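You operate a simulated robot arm through the tools that you are given. There is no shell and no other tool. Be economical: measure what you need, move in short steps, check, and stop when the job is done.

Carry out the task below with a simulated robot arm. There is one attempt and no reset: what you move stays moved.

Task
Clear the grey block out of the fan, then lock the guard.
Fine: the block goes into the scrap tub; the red switch stays off. Where these are worked on the way, their far stop is far enough and under half their travel is too little: fan guard.

The check looks at the end state, three seconds after you hand in, the way a careful person would. Anything else that was tipped, shoved, dropped, spilled or broken makes it a failure.

Robot
A 7-joint arm with a two-finger parallel gripper on a trunk, on a base that drives. Base frame: it is fixed to the floor where the robot stands at the start and does not move with it; the origin is under the middle of the robot, x ahead of it, y to its left, z up. Readings come in mm, rad, newtons and seconds.
With the tool pointing down near the work surface it reaches from about 420 to 900 mm from the robot's upright axis, wherever it stands. Its first joint turns from -0.297 to 2.199 rad. Places, roughly: fan catch [700, 0, 1000]; fan guard [900, -200, 900]; red switch [1900, -1200, 800]; scrap [600, 700, 800]. Payload 1.57 kg.
The TCP is the grasp point between the finger pads, 30 mm short of the fingertips. In the tool frame z runs along the fingers and y along their closing line. Largest opening 80 mm; finger width 17, thickness 12; the body of the gripper, 40 by 82 mm, starts 80 mm behind the TCP.
Orientation is that of the tool frame in the base frame, as a unit quaternion [x, y, z, w]. With the fingers straight down and closing along the base's y, the tool's x points along the base's -x, its y along +y and its z along -z.

Tools
- The arm moves only by the tool step_arm. Its argument "increments" is a list of rows, each a list of 7 numbers: the shift along the tool's x, y, z in mm, then the turn, a rotation vector about the tool's x, y, z in rad, then the opening, from 0 (shut) to 1 (fully open). In form: [[x, y, z, wx, wy, wz, jaw], ...]. A call has 1 to 20 rows; each row is the pose to reach, as a shift and turn from the pose commanded when the call began, along the tool's axes at that moment. Rows are played at 5 a second. More than 50 mm and 0.15 rad between two rows, or a gripper value outside its range, and nothing of the call is played. A pose out of reach is approached as far as the arm can. The call stops where the force on the tool passes 90 N (or 10 N more than at its start, if that is more) or the arm is blocked; 0.2 s more then pass. The fingers move at their own pace (about 45 mm/s each) and stop on an object; they squeeze with about 36 N. The grip force told is the motor's: it shows also when the fingers shut on nothing. Time passes only in rows, and 0.2 s behind the last, so rows that repeat a pose let the fingers close. It gives the time, the measured TCP pose, the force on the tool (base axes), the opening and the grip force at its end, in the units of the frame above (readings bear some noise), with the torque about the TCP (base axes, N m) and any sound that the robot's microphone picked up, and new pictures: "pictures" is both (left out), scene, wrist or none.
- Cameras (640 x 400 px; columns grow to the right, rows downward): "scene" is now at [4.4, -191.5, 1398.5]; the picture's right is [0.43, -0.90, 0.00], its down [-0.07, -0.03, -1.00] and it looks along [0.90, 0.42, -0.07] (base axes); focal length 263 px, centre (320, 200). "wrist" rides on the gripper at [72, -7, -122] in the tool frame; the picture's right is [0.09, 1.00, 0.00], its down [-0.84, 0.08, -0.54] and it looks along [-0.54, 0.05, 0.84] (tool axes); focal length 238 px, centre (320, 200). There is no depth. A picture from a camera that has moved, and an enlarged one, comes with that camera's place and axes in the base frame and with its lens.
- lift_body(by): slides the trunk up (or, below 0, down) by that many mm; the arm and the scene camera ride with it, the base frame stays. It gives what a move gives, with no picture.
- drive_base(legs): drives the robot by 1 to 6 legs, each [ahead, left, turn to the left] in mm, mm and rad, along the robot's own axes; the way and the turn of a leg run together, so that a leg with both is an arc; at most 1500 mm and 3.142 rad a leg. The arm and the cameras ride along, it lands a little off, and it stops where it bumps. It gives what a move gives, and a new picture of the scene camera.
- head_to(pan, tilt): turns the head with the scene camera to pan (to the left, within 1.902 rad either way) and tilt (down, from -0.506 to 1.204), counted from straight ahead of the robot. It gives what a move gives, and a new picture of the scene camera.
- close_up(camera, box): a new picture of the part [left, top, right, bottom] of that camera's present view, enlarged. The clock stands still meanwhile.
- hand_in(): hands the job in; it is judged then, once.

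Go step by step. Nothing tells you exact positions but the pictures and the camera data: compare them with the known pose of the tool, close in by small moves and look again before you grip or let go. The budget is 120 turns and 260 pictures, counting those below and the enlarged ones. Unless the task says otherwise, let go and move clear before handing in, and close with one line.

The tools are called after "Request:" by a JSON object that holds its "fn" and its "kwargs". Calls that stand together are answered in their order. step_arm: Moves the arm, as the interface text tells. Its arguments: {"type":"object","properties":{"increments":{"type":"array","items":{"type":"array","items":{"type":"number"}}},"pictures":{"type":"string","enum":["both","scene","wrist","none"]}},"required":["increments"]} The other tools are called the same way: lift_body (by) slides the trunk up or down; drive_base (legs) drives the base; head_to (pan, tilt) turns the head that bears the scene camera; close_up (camera, box) takes an enlarged picture of a part of a camera's view; hand_in () hands the job in.

At the start:

```text
t: 0.0
tool_pos: [512.0, -25.5, 1416.2]
orientation: [0.0, 1.0, 0.0, 0.0]
contact_force: [0.6, -0.1, 0.6]
torque: [0.0, 0.01, 0.01]
grip_width: 80.0
grasp_force: 0.1
trunk travel left (down, up): [-725.0, 65.0]
robot x, y, heading: [-4.7, 0.6, 0.001]
head pan, tilt: [0.44, 0.075]
```

scene: 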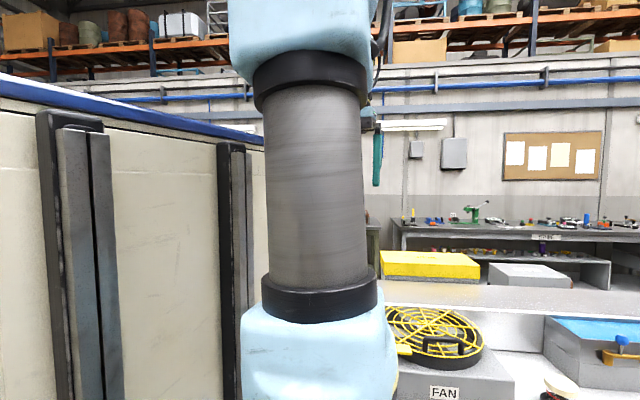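
wrist: 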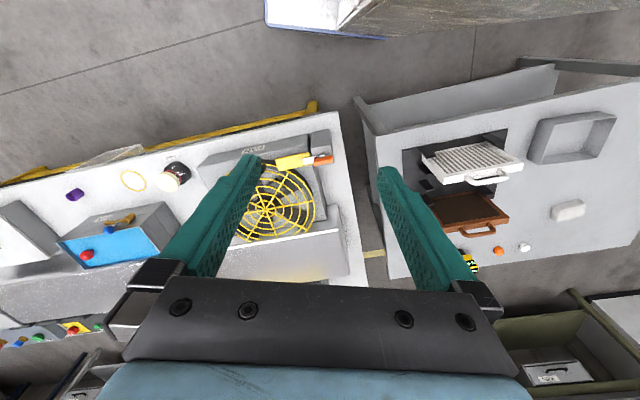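

The arm blocks the scene view; the fan with its yellow guard is ahead. I'll turn the head to look at the fan and the tub, and enlarge the wrist view.

Request:
{"fn": "close_up", "kwargs": {"camera": "wrist", "box": [180, 100, 360, 290]}}

Request:
{"fn": "head_to", "kwargs": {"pan": 0.0, "tilt": 0.5}}

Request:
{"fn": "head_to", "kwargs": {"pan": 0.9, "tilt": 0.5}}

```text
2.11 times, centred on (270, 195) of wrist
camera zoom: at [439.4, -31.9, 1538.0], right [-0.09, 1.0, 0.0], down [0.84, 0.08, 0.54], along [0.54, 0.05, -0.84], focal length 502 px, centre (425, 210)
```

zoom: 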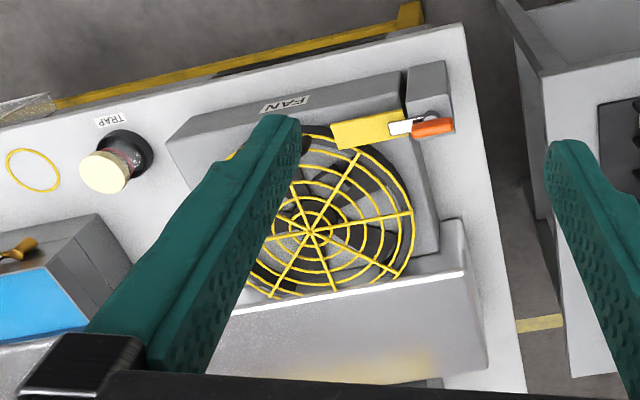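

```text
t: 0.9
tool_pos: [512.0, -25.9, 1415.8]
orientation: [-0.001, 1.0, 0.0, 0.0]
contact_force: [-0.1, 0.1, -0.2]
torque: [-0.03, -0.03, 0.02]
grip_width: 79.9
grasp_force: 0.0
trunk travel left (down, up): [-725.0, 65.0]
robot x, y, heading: [1.4, -0.6, -0.001]
head pan, tilt: [0.0, 0.499]
camera scene: at [12.5, -230.4, 1359.2], right [0.0, -1.0, 0.0], down [-0.48, 0.0, -0.88], along [0.88, 0.0, -0.48], focal length 263 px, centre (320, 200)
```

scene: 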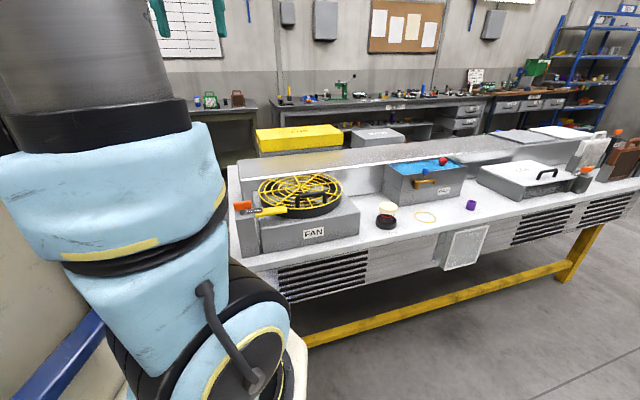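

```text
t: 2.1
tool_pos: [512.0, -24.7, 1415.0]
orientation: [0.0, 1.0, -0.001, 0.0]
contact_force: [-0.2, 0.0, 0.0]
torque: [-0.01, 0.0, -0.01]
grip_width: 79.9
grasp_force: 0.1
trunk travel left (down, up): [-725.0, 65.0]
robot x, y, heading: [-1.9, -0.8, -0.0]
head pan, tilt: [0.901, 0.499]
camera scene: at [-21.9, -159.2, 1359.1], right [0.78, -0.62, 0.0], down [-0.3, -0.37, -0.88], along [0.55, 0.69, -0.48], focal length 263 px, centre (320, 200)
```

scene: 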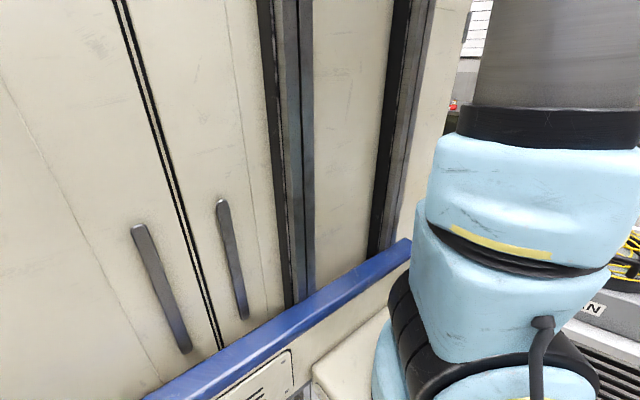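

The tub is the grey tray on the left bench. Now closer pictures of the fan.

Request:
{"fn": "head_to", "kwargs": {"pan": -0.1, "tilt": 0.45}}

Request:
{"fn": "close_up", "kwargs": {"camera": "scene", "box": [240, 130, 400, 260]}}

Request:
{"fn": "close_up", "kwargs": {"camera": "wrist", "box": [420, 80, 640, 220]}}

```text
t: 3.4
tool_pos: [511.8, -26.6, 1415.5]
orientation: [-0.001, 1.0, 0.0, 0.0]
contact_force: [0.3, -0.2, -0.7]
torque: [0.01, 0.01, -0.01]
grip_width: 80.0
grasp_force: 0.0
trunk travel left (down, up): [-725.0, 65.0]
robot x, y, heading: [-0.7, -3.3, 0.008]
head pan, tilt: [-0.099, 0.45]
camera scene: at [13.0, -239.5, 1363.6], right [-0.1, -1.0, 0.0], down [-0.43, 0.04, -0.9], along [0.9, -0.09, -0.44], focal length 263 px, centre (320, 200)
```

scene: 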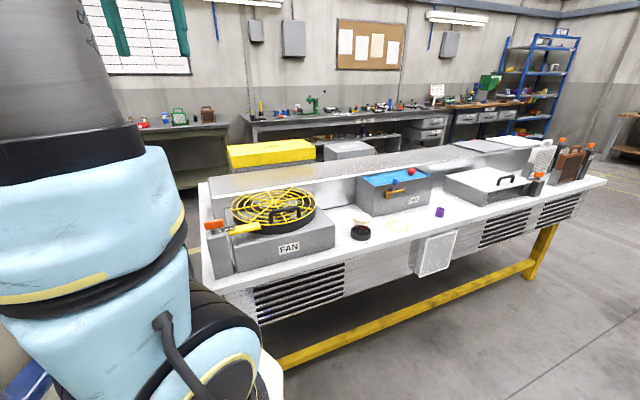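

```text
3.08 times, centred on (320, 195) of scene
camera zoom: at [13.0, -239.5, 1363.6], right [-0.1, -1.0, 0.0], down [-0.43, 0.04, -0.9], along [0.9, -0.09, -0.44], focal length 810 px, centre (320, 215)
```

zoom: 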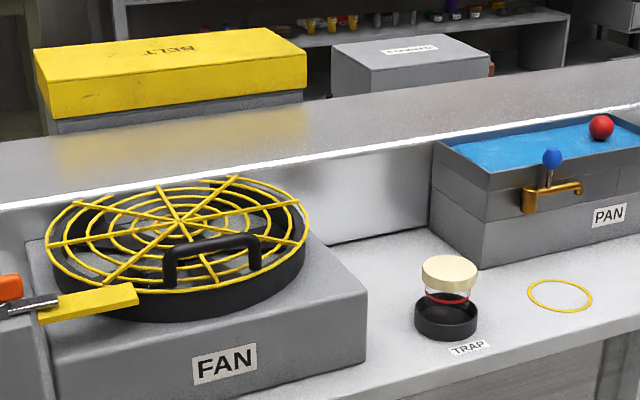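

```text
2.86 times, centred on (530, 150) of wrist
camera zoom: at [439.4, -32.0, 1538.0], right [-0.09, 1.0, 0.0], down [0.84, 0.08, 0.54], along [0.54, 0.05, -0.84], focal length 681 px, centre (-280, 343)
```

zoom: 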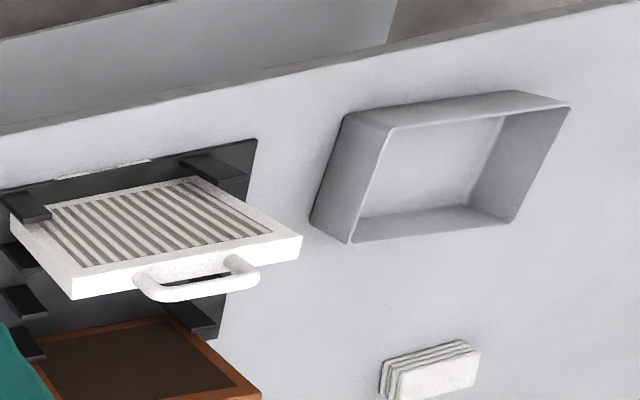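

The catch is a bar with an orange-ended knob near [671, -5, 1000] and the fan centre is about [863, -156, 960]. I'll lower the arm for a closer wrist look.

Request:
{"fn": "step_arm", "kwargs": {"increments": [[0, -15, 40, 0, 0, 0, 1], [0, -30, 80, 0, 0, 0, 1], [0, -45, 120, 0, 0, 0, 1], [0, -60, 160, 0, 0, 0, 1]], "pictures": "both"}}

Request:
{"fn": "close_up", "kwargs": {"camera": "wrist", "box": [200, 40, 440, 290]}}

```text
t: 4.4
tool_pos: [511.8, -84.9, 1255.2]
orientation: [-0.002, 1.0, 0.0, 0.001]
contact_force: [-1.0, 0.6, 0.7]
torque: [-0.03, -0.02, 0.0]
grip_width: 80.0
grasp_force: 0.0
trunk travel left (down, up): [-725.0, 65.0]
robot x, y, heading: [-3.0, 0.6, -0.001]
head pan, tilt: [-0.099, 0.45]
camera scene: at [12.8, -239.4, 1363.6], right [-0.1, -1.0, 0.0], down [-0.43, 0.04, -0.9], along [0.9, -0.09, -0.44], focal length 263 px, centre (320, 200)
camera wrist: at [438.7, -91.1, 1377.3], right [-0.09, 1.0, 0.0], down [0.84, 0.08, 0.54], along [0.54, 0.05, -0.84], focal length 238 px, centre (320, 200)
```

scene: 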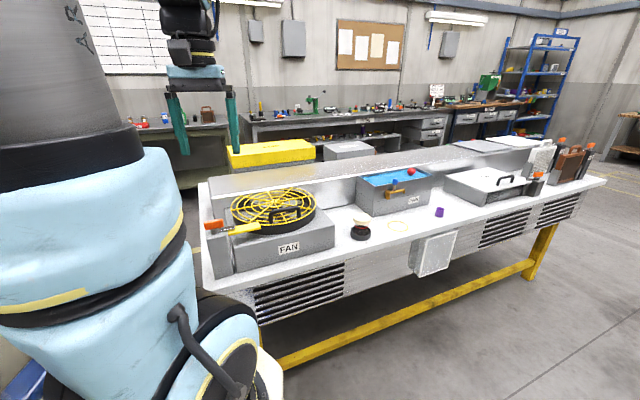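
wrist: 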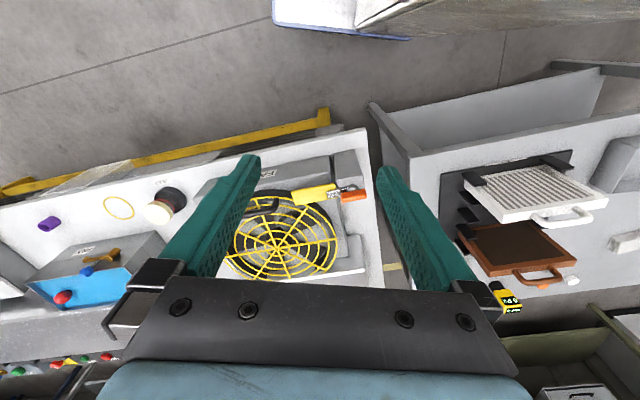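

```text
1.60 times, centred on (320, 165) of wrist
camera zoom: at [438.7, -91.1, 1377.3], right [-0.09, 1.0, 0.0], down [0.84, 0.08, 0.54], along [0.54, 0.05, -0.84], focal length 381 px, centre (320, 256)
```

zoom: 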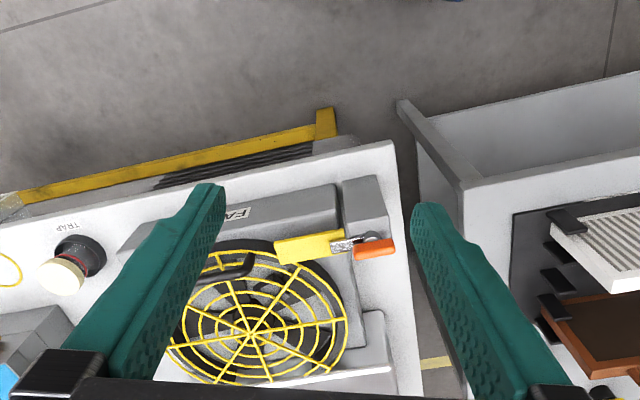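

Request:
{"fn": "close_up", "kwargs": {"camera": "wrist", "box": [280, 160, 380, 225]}}

Request:
{"fn": "close_up", "kwargs": {"camera": "scene", "box": [200, 175, 290, 260]}}

```text
6.15 times, centred on (330, 192) of wrist
camera zoom: at [438.7, -91.1, 1377.3], right [-0.09, 1.0, 0.0], down [0.84, 0.08, 0.54], along [0.54, 0.05, -0.84], focal length 1467 px, centre (258, 246)
```

zoom: 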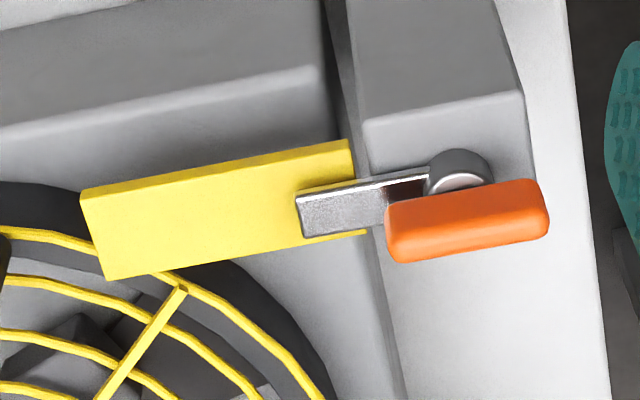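

```text
4.71 times, centred on (245, 218) of scene
camera zoom: at [12.8, -239.4, 1363.6], right [-0.1, -1.0, 0.0], down [-0.43, 0.04, -0.9], along [0.9, -0.09, -0.44], focal length 1238 px, centre (673, 118)
```

zoom: 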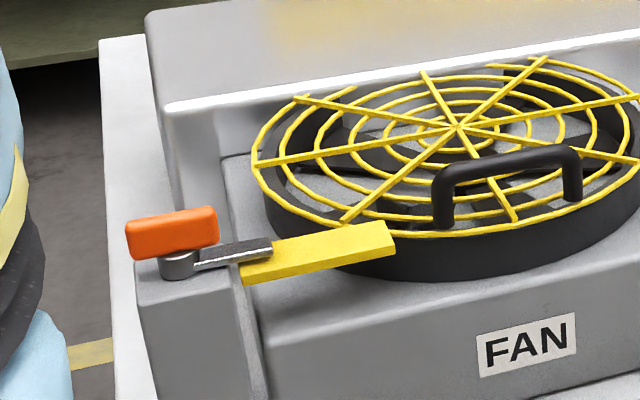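

The catch turns about an upright pivot: its orange bar is at about [680, -2, 976], with a silver tongue lying over the yellow guard plate. Everything is rotated about 15° about z. I'll bring the gripper above the knob with the fingers closing across the bar.

Request:
{"fn": "step_arm", "kwargs": {"increments": [[-17, 8, 15, 0, 0, 0.131, 1], [-34, 16, 30, 0, 0, 0.262, 1], [-50, 25, 48, 0, 0, 0.393, 1], [-67, 33, 68, 0, 0, 0.524, 1], [-84, 41, 90, 0, 0, 0.654, 1], [-101, 50, 110, 0, 0, 0.785, 1], [-118, 58, 130, 0, 0, 0.916, 1], [-134, 66, 150, 0, 0, 1.047, 1], [-151, 75, 172, 0, 0, 1.178, 1], [-168, 83, 185, 0, 0, 1.309, 1], [-168, 83, 185, 0, 0, 1.309, 1]]}}

Request:
{"fn": "close_up", "kwargs": {"camera": "scene", "box": [180, 140, 320, 260]}}

```text
t: 6.8
tool_pos: [679.0, -2.8, 1070.4]
orientation: [0.61, 0.793, 0.0, 0.0]
contact_force: [-0.8, 0.2, -0.4]
torque: [0.04, -0.03, -0.01]
grip_width: 79.9
grasp_force: 0.1
trunk travel left (down, up): [-725.0, 65.0]
robot x, y, heading: [-0.1, 0.6, -0.005]
head pan, tilt: [-0.099, 0.45]
camera scene: at [13.0, -239.6, 1363.6], right [-0.1, -1.0, 0.0], down [-0.43, 0.04, -0.9], along [0.9, -0.09, -0.44], focal length 263 px, centre (320, 200)
camera wrist: at [653.8, 65.5, 1192.0], right [0.94, 0.35, 0.0], down [0.29, -0.79, 0.54], along [0.19, -0.51, -0.84], focal length 238 px, centre (320, 200)
```

scene: 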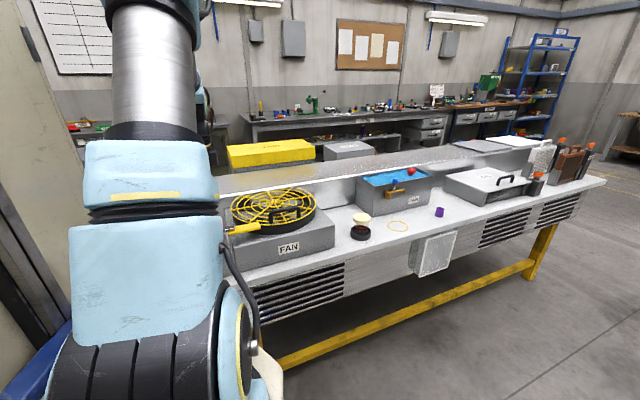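
wrist: 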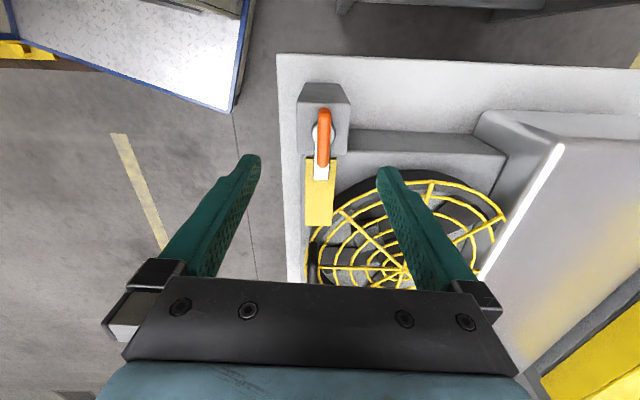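

```text
3.33 times, centred on (250, 200) of scene
camera zoom: at [13.0, -239.6, 1363.6], right [-0.1, -1.0, 0.0], down [-0.43, 0.04, -0.9], along [0.9, -0.09, -0.44], focal length 877 px, centre (553, 200)
```

zoom: 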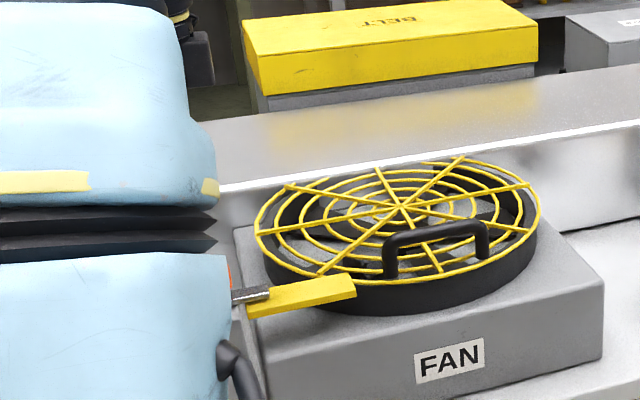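

Request:
{"fn": "close_up", "kwargs": {"camera": "wrist", "box": [270, 70, 380, 240]}}

Request:
{"fn": "close_up", "kwargs": {"camera": "wrist", "box": [300, 150, 540, 300]}}

```text
2.35 times, centred on (325, 155) of wrist
camera zoom: at [653.8, 65.5, 1192.0], right [0.94, 0.35, 0.0], down [0.29, -0.79, 0.54], along [0.19, -0.51, -0.84], focal length 561 px, centre (308, 306)
```

zoom: 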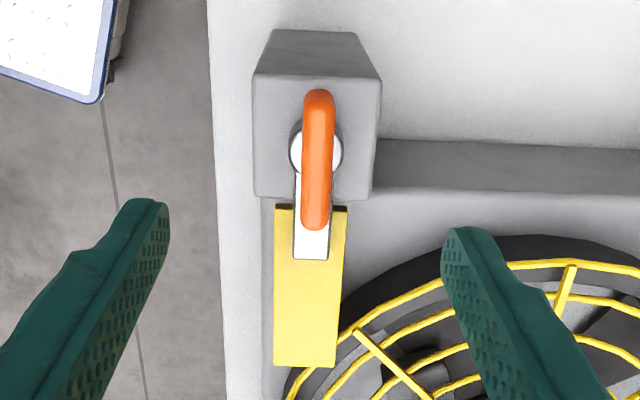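

```text
2.67 times, centred on (420, 225) of wrist
camera zoom: at [653.8, 65.5, 1192.0], right [0.94, 0.35, 0.0], down [0.29, -0.79, 0.54], along [0.19, -0.51, -0.84], focal length 636 px, centre (53, 133)
```

zoom: 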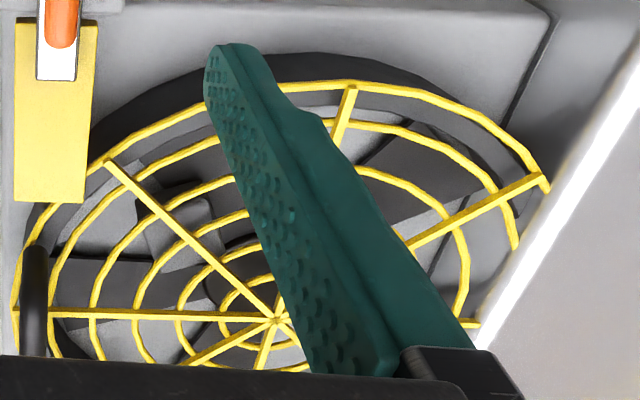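

The bar is about 50 x 13 mm, centred near [681, 1], at an angle of about 18°. I'll go down to it and close.

Request:
{"fn": "step_arm", "kwargs": {"increments": [[3, 3.4, 30, 0, 0, -0.05, 1], [3, 3.4, 60, 0, 0, -0.05, 1], [3, 3.4, 75, 0, 0, -0.05, 1], [3, 3.4, 75, 0, 0, -0.05, 0.5], [3, 3.4, 75, 0, 0, -0.05, 0.5]], "pictures": "wrist"}}

```text
t: 8.0
tool_pos: [682.8, 1.8, 995.5]
orientation: [0.588, 0.809, 0.0, 0.0]
contact_force: [-0.7, -0.2, -0.4]
torque: [0.0, -0.03, 0.0]
grip_width: 39.9
grasp_force: 0.0
trunk travel left (down, up): [-725.0, 65.0]
robot x, y, heading: [1.1, -1.0, 0.003]
head pan, tilt: [-0.099, 0.45]
camera wrist: at [653.0, 67.4, 1117.3], right [0.92, 0.39, 0.0], down [0.33, -0.77, 0.54], along [0.21, -0.5, -0.84], focal length 238 px, centre (320, 200)
```

wrist: 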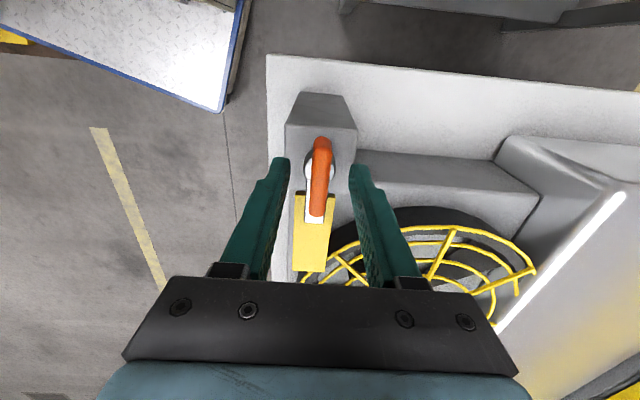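

Request:
{"fn": "step_arm", "kwargs": {"increments": [[0, 0, 0, 0, 0, 0, 0.15], [0, 0, 0, 0, 0, 0, 0], [0, 0, 0, 0, 0, 0, 0], [0, 0, 0, 0, 0, 0, 0]], "pictures": "both"}}

Request:
{"fn": "close_up", "kwargs": {"camera": "wrist", "box": [240, 90, 400, 290]}}

```text
t: 9.0
tool_pos: [682.1, 1.7, 995.2]
orientation: [0.589, 0.808, 0.0, 0.0]
contact_force: [-0.7, 0.1, 0.3]
torque: [0.0, 0.03, 0.04]
grip_width: 11.6
grasp_force: 28.8
trunk travel left (down, up): [-725.0, 65.0]
robot x, y, heading: [0.7, 1.7, -0.001]
head pan, tilt: [-0.099, 0.45]
camera scene: at [12.9, -239.6, 1363.6], right [-0.1, -1.0, 0.0], down [-0.43, 0.04, -0.9], along [0.9, -0.09, -0.44], focal length 263 px, centre (320, 200)
camera wrist: at [652.9, 67.4, 1117.5], right [0.92, 0.39, 0.0], down [0.33, -0.77, 0.54], along [0.21, -0.5, -0.84], focal length 238 px, centre (320, 200)
```

scene: 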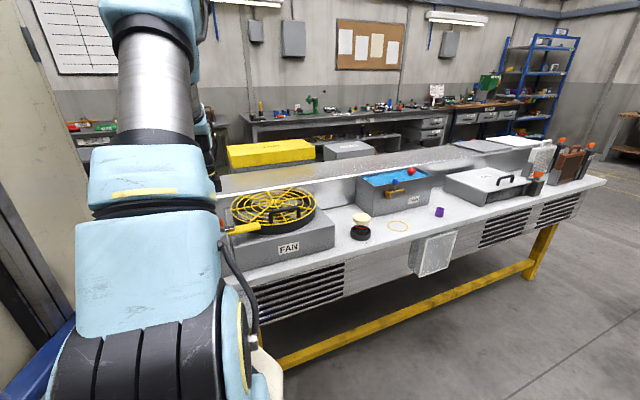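
wrist: 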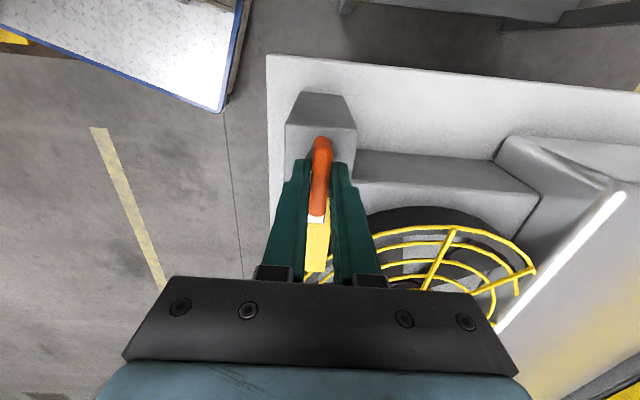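

```text
2.00 times, centred on (320, 190) of wrist
camera zoom: at [652.9, 67.4, 1117.5], right [0.92, 0.39, 0.0], down [0.33, -0.77, 0.54], along [0.21, -0.5, -0.84], focal length 477 px, centre (320, 220)
```

zoom: 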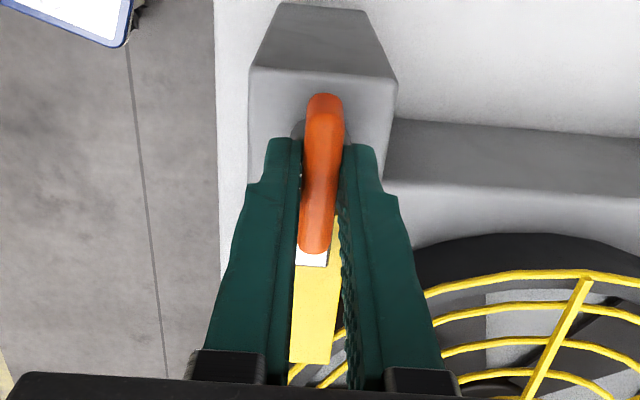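

Gripped. I'll try turning anticlockwise (seen from above) by small steps.

Request:
{"fn": "step_arm", "kwargs": {"increments": [[0, 0, 0, 0, 0, -0.1, 0], [0, 0, 0, 0, 0, -0.2, 0], [0, 0, 0, 0, 0, -0.3, 0]], "pictures": "wrist"}}

```text
t: 9.8
tool_pos: [681.3, 1.1, 995.3]
orientation: [0.461, 0.887, 0.0, -0.001]
contact_force: [-9.0, -4.1, -4.7]
torque: [-0.33, -0.35, -0.04]
grip_width: 12.0
grasp_force: 29.4
trunk travel left (down, up): [-725.0, 65.0]
robot x, y, heading: [-1.0, -0.4, -0.001]
head pan, tilt: [-0.099, 0.45]
camera wrist: at [634.2, 55.8, 1117.6], right [0.76, 0.65, 0.0], down [0.55, -0.64, 0.54], along [0.35, -0.41, -0.84], focal length 238 px, centre (320, 200)
```

wrist: 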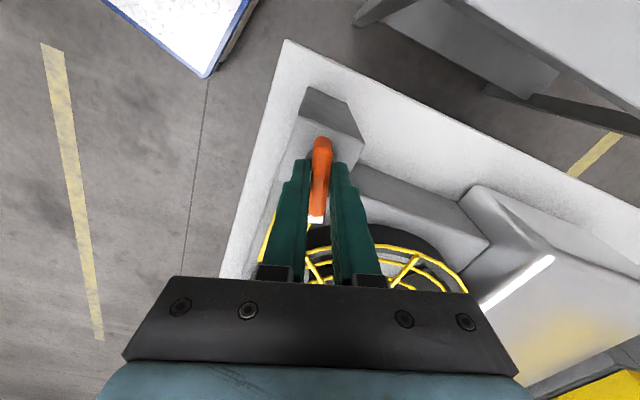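

It turns freely. Continue to a quarter turn.

Request:
{"fn": "step_arm", "kwargs": {"increments": [[0, 0, 0, 0, 0, -0.12, 0], [0, 0, 0, 0, 0, -0.24, 0], [0, 0, 0, 0, 0, -0.36, 0], [0, 0, 0, 0, 0, -0.48, 0], [0, 0, 0, 0, 0, -0.6, 0], [0, 0, 0, 0, 0, -0.72, 0], [0, 0, 0, 0, 0, -0.84, 0], [0, 0, 0, 0, 0, -0.96, 0], [0, 0, 0, 0, 0, -1.08, 0], [0, 0, 0, 0, 0, -1.2, 0]], "pictures": "wrist"}}

```text
t: 12.0
tool_pos: [681.0, -1.1, 996.6]
orientation: [-0.12, 0.993, -0.002, -0.001]
contact_force: [-14.5, -27.9, -6.5]
torque: [-0.39, 0.31, 0.01]
grip_width: 11.4
grasp_force: 28.9
trunk travel left (down, up): [-725.0, 65.0]
robot x, y, heading: [0.7, -0.1, -0.001]
head pan, tilt: [-0.099, 0.45]
camera wrist: at [613.4, -24.9, 1118.1], right [-0.33, 0.94, 0.0], down [0.79, 0.28, 0.54], along [0.51, 0.18, -0.84], focal length 238 px, centre (320, 200)
```

wrist: 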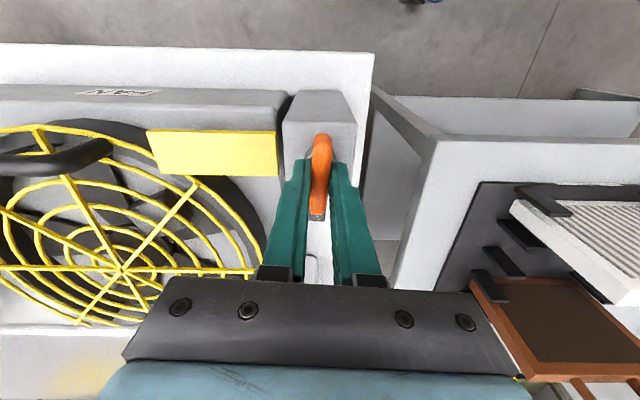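

The tongue is clear of the plate. Release, lift, and view the guard.

Request:
{"fn": "step_arm", "kwargs": {"increments": [[0, 0, 0, 0, 0, 0, 0.3], [0, 0, 0, 0, 0, 0, 0.5], [0, 0, -40, 0, 0, 0, 0.5], [0, 0, -80, 0, 0, 0, 0.5], [25, -40, -120, 0, 0, 0, 0.5], [40, -80, -160, 0, 0, 0, 0.5], [50, -120, -190, 0, 0, 0, 0.5], [50, -160, -190, 0, 0, 0, 0.5]], "pictures": "both"}}

Request:
{"fn": "close_up", "kwargs": {"camera": "wrist", "box": [160, 80, 480, 290]}}

Request:
{"fn": "close_up", "kwargs": {"camera": "scene", "box": [190, 160, 350, 260]}}

```text
refused: row 5 steps farther than a row can; nothing moved
```

```text
1.90 times, centred on (320, 185) of wrist
camera zoom: at [613.4, -24.9, 1118.1], right [-0.33, 0.94, 0.0], down [0.79, 0.28, 0.54], along [0.51, 0.18, -0.84], focal length 454 px, centre (320, 229)
```

zoom: 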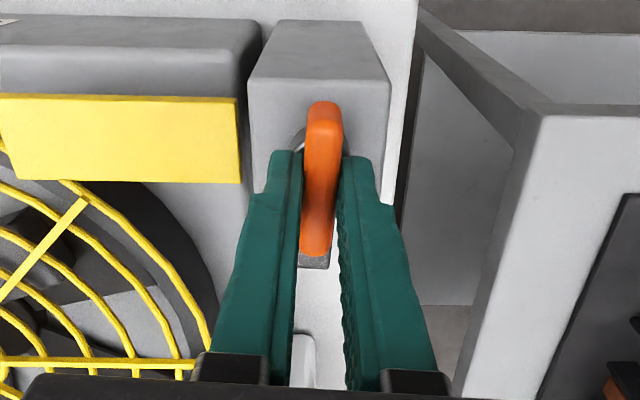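

```text
4.00 times, centred on (270, 210) of scene
camera zoom: at [12.6, -241.0, 1363.3], right [-0.1, -0.99, 0.0], down [-0.43, 0.04, -0.9], along [0.9, -0.09, -0.43], focal length 1053 px, centre (520, 160)
```

zoom: 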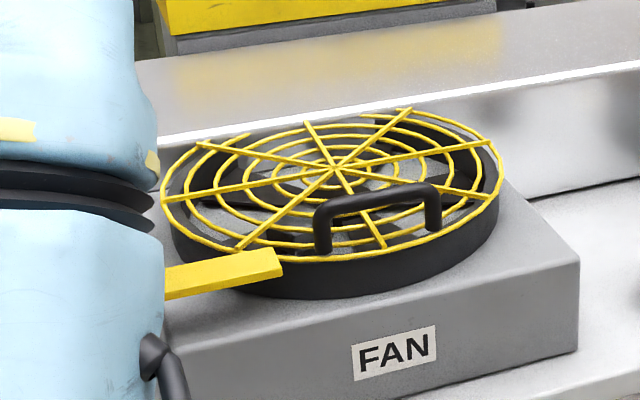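

Request:
{"fn": "step_arm", "kwargs": {"increments": [[0, 0, 0, 0, 0, 0, 0.3], [0, 0, 0, 0, 0, 0, 0.5], [0, 0, -40, 0, 0, 0, 0.5], [0, 0, -80, 0, 0, 0, 0.5], [15, -20, -110, 0, 0, 0, 0.5], [30, -45, -140, 0, 0, 0, 0.5], [40, -80, -170, 0, 0, 0, 0.5], [50, -120, -190, 0, 0, 0, 0.5], [50, -160, -190, 0, 0, 0, 0.5]], "pictures": "both"}}

Request:
{"fn": "close_up", "kwargs": {"camera": "wrist", "box": [160, 80, 480, 290]}}

```text
t: 14.0
tool_pos: [672.8, -164.4, 1186.4]
orientation: [-0.121, 0.993, 0.0, 0.0]
contact_force: [0.0, 0.0, 0.7]
torque: [-0.05, -0.01, -0.01]
grip_width: 40.3
grasp_force: 0.1
trunk travel left (down, up): [-725.0, 65.0]
robot x, y, heading: [-0.4, -0.4, -0.001]
head pan, tilt: [-0.099, 0.45]
camera scene: at [12.9, -239.1, 1363.7], right [-0.1, -1.0, 0.0], down [-0.43, 0.04, -0.9], along [0.9, -0.09, -0.44], focal length 263 px, centre (320, 200)
camera wrist: at [603.1, -188.7, 1309.2], right [-0.33, 0.94, 0.0], down [0.79, 0.28, 0.54], along [0.51, 0.18, -0.84], focal length 238 px, centre (320, 200)
```

scene: 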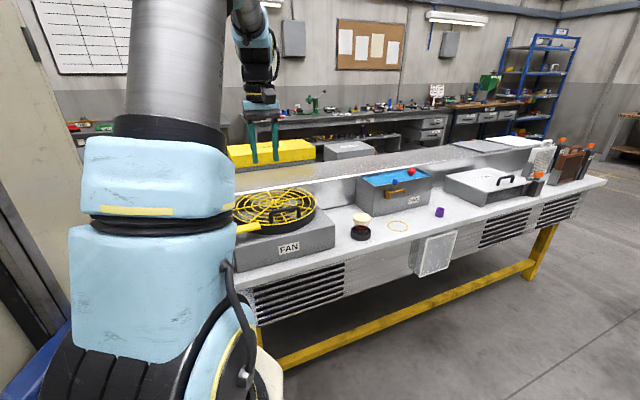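
wrist: 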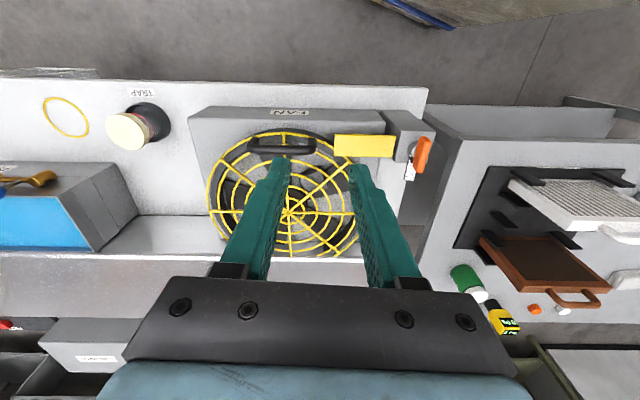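

```text
1.90 times, centred on (320, 185) of wrist
camera zoom: at [603.1, -188.7, 1309.2], right [-0.33, 0.94, 0.0], down [0.79, 0.28, 0.54], along [0.51, 0.18, -0.84], focal length 454 px, centre (320, 229)
```

zoom: 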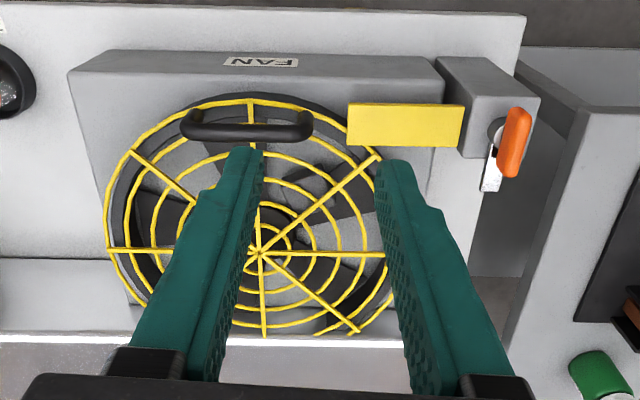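

The catch is off. The guard seems hinged at its rear, with the handle bar at its front at about [726, -202, 995]. Opening needs reach to about x = 960, so I'll check the room ahead of the base first.

Request:
{"fn": "head_to", "kwargs": {"pan": 0.0, "tilt": 1.15}}

Request:
{"fn": "head_to", "kwargs": {"pan": 0.9, "tilt": 0.9}}

```text
t: 15.0
tool_pos: [671.9, -166.0, 1186.9]
orientation: [-0.119, 0.993, 0.0, 0.0]
contact_force: [-1.6, 0.9, -1.1]
torque: [-0.04, -0.01, 0.03]
grip_width: 39.9
grasp_force: 0.1
trunk travel left (down, up): [-725.0, 65.0]
robot x, y, heading: [-0.0, -1.8, -0.002]
head pan, tilt: [0.0, 1.15]
camera scene: at [-18.8, -230.5, 1308.3], right [0.0, -1.0, 0.0], down [-0.91, 0.0, -0.41], along [0.41, 0.0, -0.91], focal length 263 px, centre (320, 200)
```

scene: 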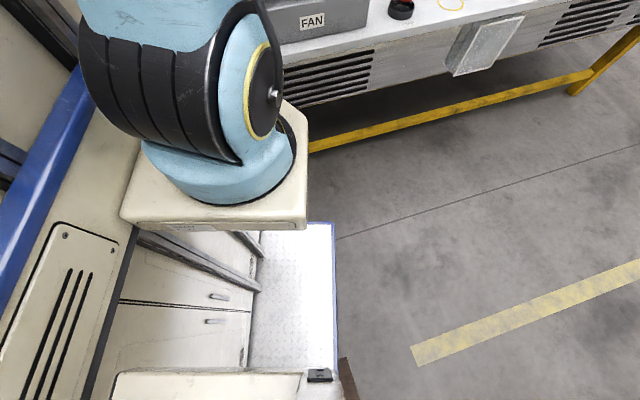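

```text
t: 16.2
tool_pos: [671.4, -165.5, 1186.5]
orientation: [-0.12, 0.993, 0.001, 0.0]
contact_force: [0.5, 0.1, -0.2]
torque: [0.01, 0.03, 0.02]
grip_width: 40.2
grasp_force: 0.1
trunk travel left (down, up): [-725.0, 65.0]
robot x, y, heading: [-0.9, -2.8, -0.001]
head pan, tilt: [0.901, 0.901]
camera scene: at [-31.5, -171.4, 1325.2], right [0.78, -0.62, 0.0], down [-0.49, -0.61, -0.62], along [0.39, 0.49, -0.78], focal length 263 px, centre (320, 200)
```

scene: 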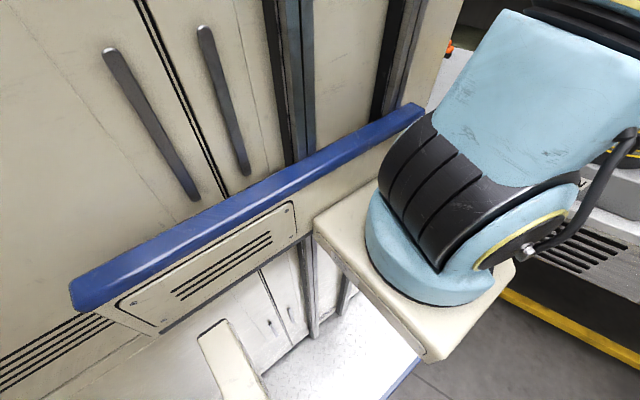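

Floor ahead is free up to the bench. I'll drive forward 100 mm for reach.

Request:
{"fn": "drive_base", "kwargs": {"legs": [[100, 0, 0]]}}

Request:
{"fn": "head_to", "kwargs": {"pan": -0.05, "tilt": 0.5}}

Request:
{"fn": "step_arm", "kwargs": {"increments": [[0, 0, 0, 0, 0, 0, 0.5]], "pictures": "wrist"}}

```text
t: 17.4
tool_pos: [771.1, -165.1, 1186.2]
orientation: [-0.12, 0.993, -0.001, 0.0]
contact_force: [-0.5, -0.1, -0.2]
torque: [0.01, -0.01, -0.02]
grip_width: 39.8
grasp_force: 0.0
trunk travel left (down, up): [-725.0, 65.0]
robot x, y, heading: [99.0, 2.9, 0.003]
head pan, tilt: [0.901, 0.901]
camera scene: at [67.9, -171.3, 1325.2], right [0.78, -0.62, 0.0], down [-0.49, -0.61, -0.62], along [0.39, 0.49, -0.78], focal length 263 px, centre (320, 200)
```

scene: 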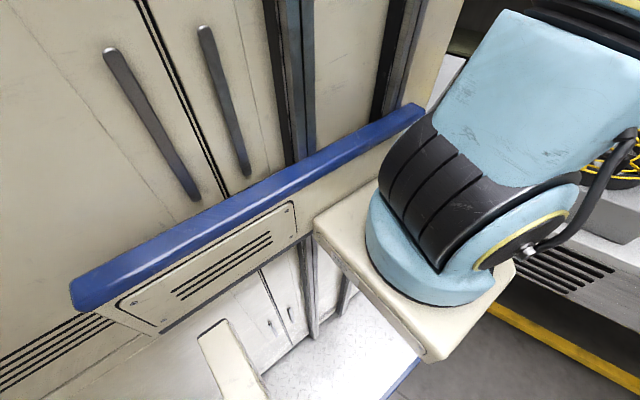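

```text
t: 18.6
tool_pos: [771.4, -166.3, 1185.6]
orientation: [-0.121, 0.993, 0.0, -0.001]
contact_force: [0.0, -0.4, 0.1]
torque: [-0.02, 0.03, 0.02]
grip_width: 40.0
grasp_force: 0.1
trunk travel left (down, up): [-725.0, 65.0]
robot x, y, heading: [96.3, 3.1, -0.005]
head pan, tilt: [-0.051, 0.499]
camera scene: at [111.9, -235.0, 1359.1], right [-0.05, -1.0, 0.0], down [-0.48, 0.02, -0.88], along [0.88, -0.04, -0.48], focal length 263 px, centre (320, 200)
```

scene: 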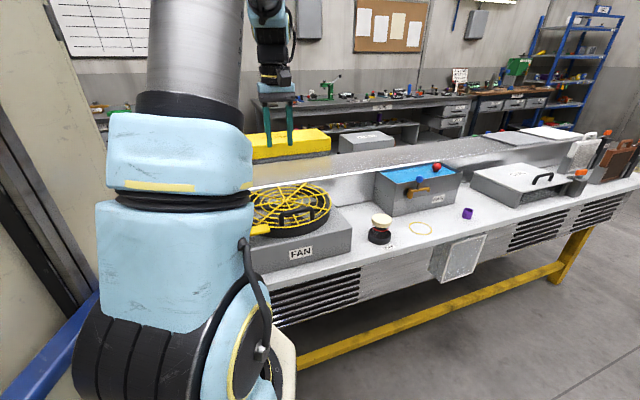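

```text
t: 19.0
tool_pos: [771.0, -165.7, 1187.5]
orientation: [-0.12, 0.993, 0.0, 0.0]
contact_force: [0.8, -0.6, 0.1]
torque: [-0.02, 0.01, 0.04]
grip_width: 40.0
grasp_force: 0.2
trunk travel left (down, up): [-725.0, 65.0]
robot x, y, heading: [97.3, -2.9, 0.002]
head pan, tilt: [-0.051, 0.499]
camera wrist: at [702.7, -189.0, 1308.9], right [-0.33, 0.95, 0.0], down [0.79, 0.27, 0.54], along [0.51, 0.18, -0.84], focal length 238 px, centre (320, 200)
```

wrist: 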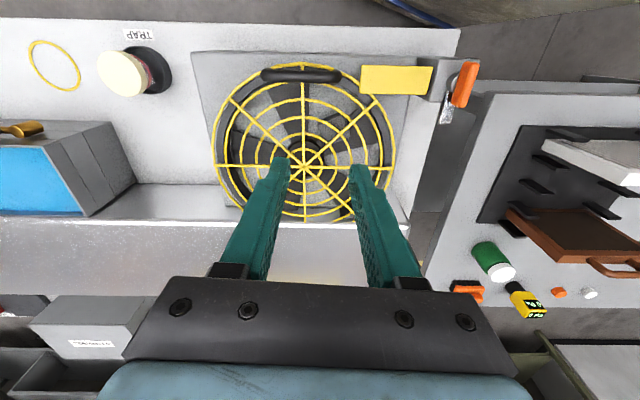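

Request:
{"fn": "close_up", "kwargs": {"camera": "wrist", "box": [180, 40, 480, 240]}}

Request:
{"fn": "close_up", "kwargs": {"camera": "scene", "box": [235, 160, 375, 265]}}

```text
2.00 times, centred on (330, 140) of wrist
camera zoom: at [702.7, -189.0, 1308.9], right [-0.33, 0.95, 0.0], down [0.79, 0.27, 0.54], along [0.51, 0.18, -0.84], focal length 477 px, centre (300, 320)
```

zoom: 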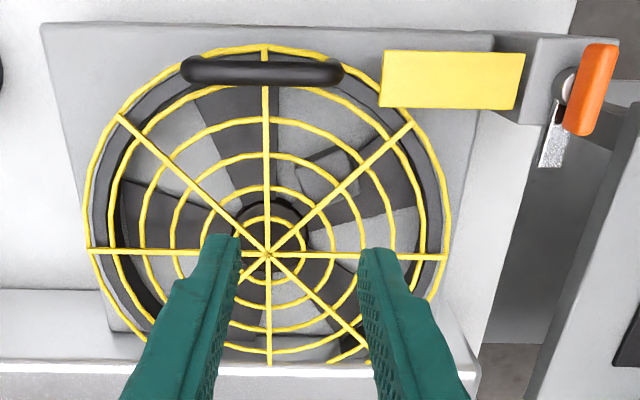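

```text
3.81 times, centred on (305, 212) of scene
camera zoom: at [111.9, -235.1, 1359.1], right [-0.05, -1.0, 0.0], down [-0.48, 0.02, -0.88], along [0.88, -0.04, -0.48], focal length 1002 px, centre (377, 152)
```

zoom: 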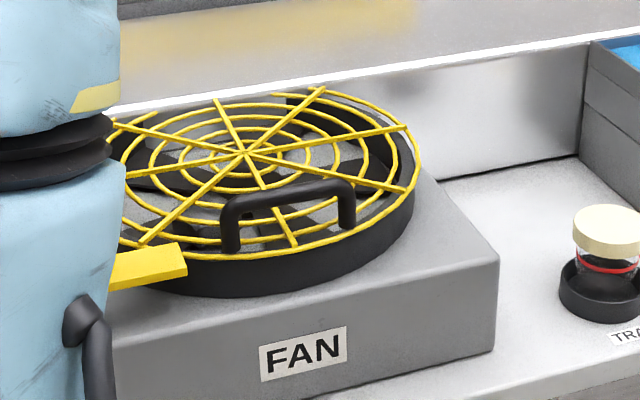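

The hinge is at the rear and the handle bar is at about [735, -200, 986], 17 mm thick. The block shows between the blades near [792, -136]. I'll move above the handle with the jaws closing across it.

Request:
{"fn": "step_arm", "kwargs": {"increments": [[4, -2, 0, 0, 0, 0.148, 0.7], [9, -5, 10, 0, 0, 0.296, 0.7], [13, -7, 20, 0, 0, 0.444, 0.7], [17, -10, 35, 0, 0, 0.592, 0.7], [21, -12, 50, 0, 0, 0.74, 0.7], [26, -14.5, 65, 0, 0, 0.888, 0.7], [30, -17, 80, 0, 0, 1.036, 0.7], [34, -19.5, 95, 0, 0, 1.184, 0.7], [39, -22, 110, 0, 0, 1.332, 0.7], [43, -24.4, 122, 0, 0, 1.48, 0.7], [43, -24.4, 122, 0, 0, 1.48, 0.7]], "pictures": "wrist"}}

Request:
{"fn": "close_up", "kwargs": {"camera": "wrist", "box": [230, 80, 430, 280]}}

Request:
{"fn": "close_up", "kwargs": {"camera": "scene", "box": [235, 150, 375, 265]}}

```text
t: 21.4
tool_pos: [735.6, -198.3, 1064.7]
orientation: [0.581, 0.814, 0.0, 0.0]
contact_force: [0.5, -0.2, 0.3]
torque: [0.01, 0.02, -0.03]
grip_width: 56.2
grasp_force: 0.0
trunk travel left (down, up): [-725.0, 65.0]
robot x, y, heading: [100.6, -0.9, -0.004]
head pan, tilt: [-0.051, 0.499]
camera wrist: at [705.4, -133.2, 1187.0], right [0.91, 0.41, 0.0], down [0.34, -0.77, 0.54], along [0.22, -0.49, -0.84], focal length 238 px, centre (320, 200)
```

wrist: 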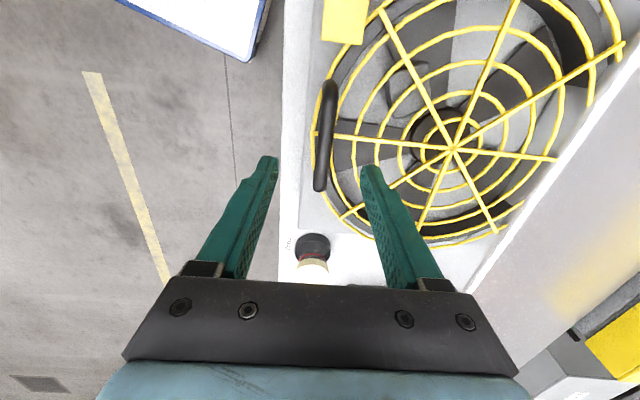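

```text
2.00 times, centred on (330, 180) of wrist
camera zoom: at [705.4, -133.2, 1187.0], right [0.91, 0.41, 0.0], down [0.34, -0.77, 0.54], along [0.22, -0.49, -0.84], focal length 477 px, centre (300, 240)
```

zoom: 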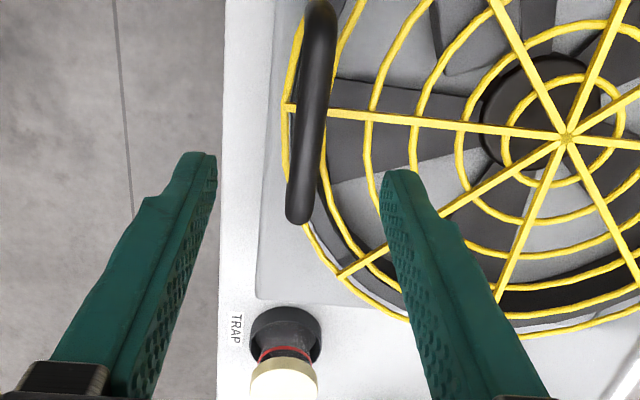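

```text
3.48 times, centred on (305, 208) of scene
camera zoom: at [111.9, -235.1, 1359.1], right [-0.05, -1.0, 0.0], down [-0.48, 0.02, -0.88], along [0.88, -0.04, -0.48], focal length 915 px, centre (372, 174)
```

zoom: 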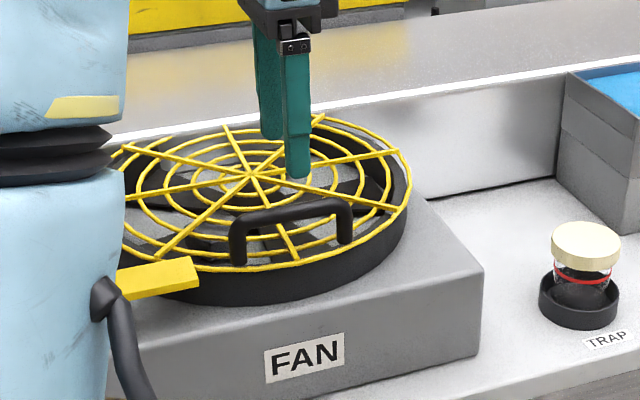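

Bar centre is [736, -194], matching the jaw line. I'll go down to z = 1000 and close.

Request:
{"fn": "step_arm", "kwargs": {"increments": [[0, 1.5, 30, 0, 0, 0, 0.7], [0, 1.5, 55, 0, 0, 0, 0.7], [0, 1.5, 65, 0, 0, 0, 0.7], [0, 1.5, 65, 0, 0, 0, 0.3], [0, 1.5, 65, 0, 0, 0, 0], [0, 1.5, 65, 0, 0, 0, 0], [0, 1.5, 65, 0, 0, 0, 0]], "pictures": "both"}}

Request:
{"fn": "close_up", "kwargs": {"camera": "scene", "box": [235, 150, 375, 265]}}

```text
t: 23.0
tool_pos: [739.1, -197.8, 1000.1]
orientation: [0.581, 0.814, 0.001, 0.002]
contact_force: [15.0, 5.0, -3.4]
torque: [-0.12, -0.37, -0.42]
grip_width: 13.8
grasp_force: 26.0
trunk travel left (down, up): [-725.0, 65.0]
robot x, y, heading: [102.6, 4.0, 0.006]
head pan, tilt: [-0.051, 0.499]
camera scene: at [112.9, -234.9, 1359.1], right [-0.05, -1.0, 0.0], down [-0.48, 0.02, -0.88], along [0.88, -0.04, -0.48], focal length 263 px, centre (320, 200)
camera wrist: at [708.9, -132.0, 1121.9], right [0.91, 0.41, 0.0], down [0.34, -0.77, 0.54], along [0.23, -0.49, -0.84], focal length 238 px, centre (320, 200)
```

scene: 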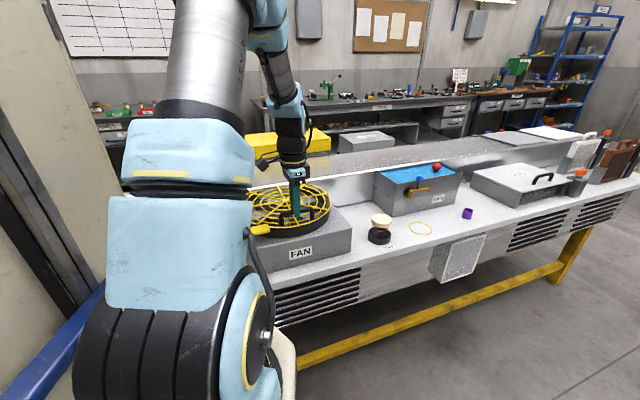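
wrist: 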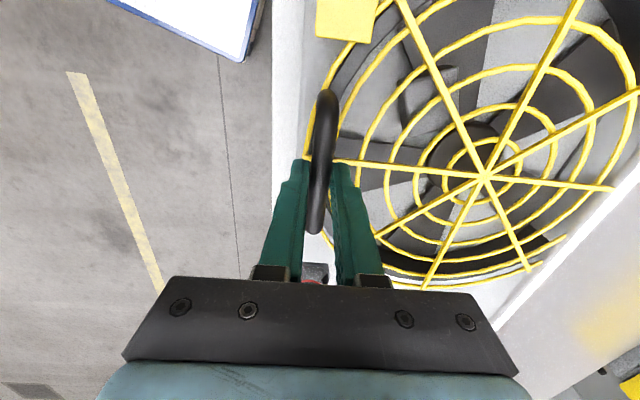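

```text
3.48 times, centred on (305, 208) of scene
camera zoom: at [112.9, -234.9, 1359.1], right [-0.05, -1.0, 0.0], down [-0.48, 0.02, -0.88], along [0.88, -0.04, -0.48], focal length 915 px, centre (372, 174)
```

zoom: 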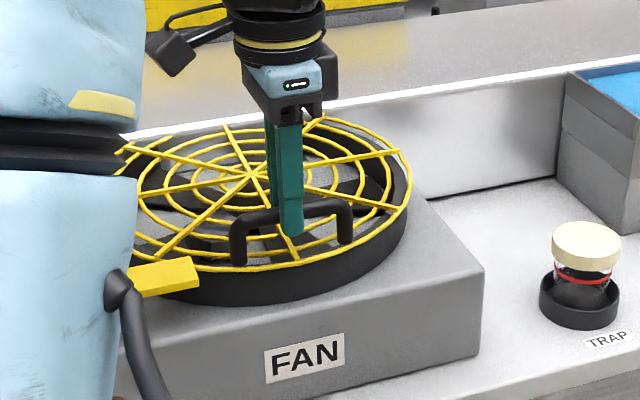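

Handle gripped. I'll lift along the arc of a rear hinge roughly 275 mm back, in small steps.

Request:
{"fn": "step_arm", "kwargs": {"increments": [[0, 2, -13.7, 0, 0, 0, 0], [0, 5, -27.3, 0, 0, 0, 0], [0, 8.3, -40.7, 0, 0, 0, 0], [0, 12.4, -54, 0, 0, 0, 0]], "pictures": "both"}}

Request:
{"fn": "close_up", "kwargs": {"camera": "scene", "box": [235, 150, 375, 265]}}

```text
t: 24.0
tool_pos: [751.3, -194.0, 1051.7]
orientation: [0.581, 0.814, 0.001, 0.0]
contact_force: [24.9, 7.3, -9.0]
torque: [-0.21, -0.56, -0.5]
grip_width: 13.8
grasp_force: 30.4
trunk travel left (down, up): [-725.0, 65.0]
robot x, y, heading: [100.7, -0.7, -0.001]
head pan, tilt: [-0.051, 0.499]
camera scene: at [113.6, -234.9, 1359.0], right [-0.05, -1.0, 0.0], down [-0.48, 0.02, -0.88], along [0.88, -0.04, -0.48], focal length 263 px, centre (320, 200)
camera wrist: at [720.7, -128.2, 1175.1], right [0.91, 0.41, 0.0], down [0.34, -0.77, 0.54], along [0.22, -0.49, -0.84], focal length 238 px, centre (320, 200)
```

scene: 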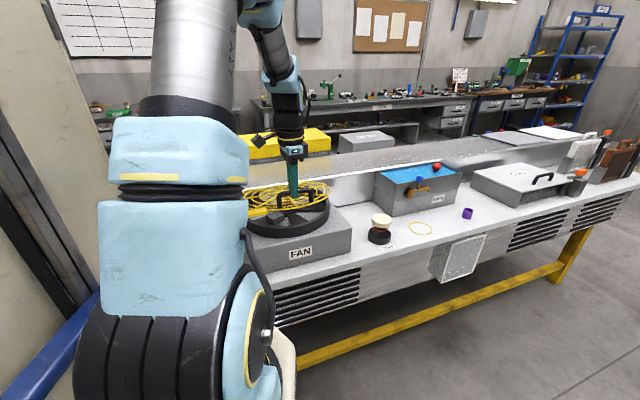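
wrist: 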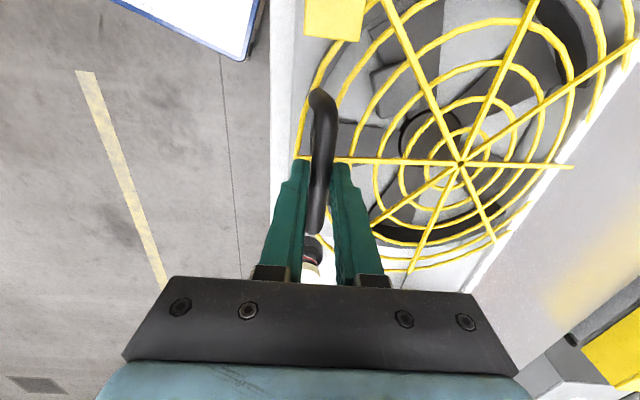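

```text
3.48 times, centred on (305, 208) of scene
camera zoom: at [113.6, -234.9, 1359.0], right [-0.05, -1.0, 0.0], down [-0.48, 0.02, -0.88], along [0.88, -0.04, -0.48], focal length 915 px, centre (372, 174)
```

zoom: 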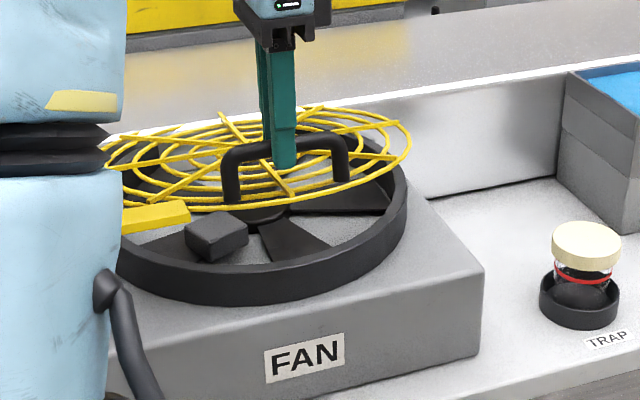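

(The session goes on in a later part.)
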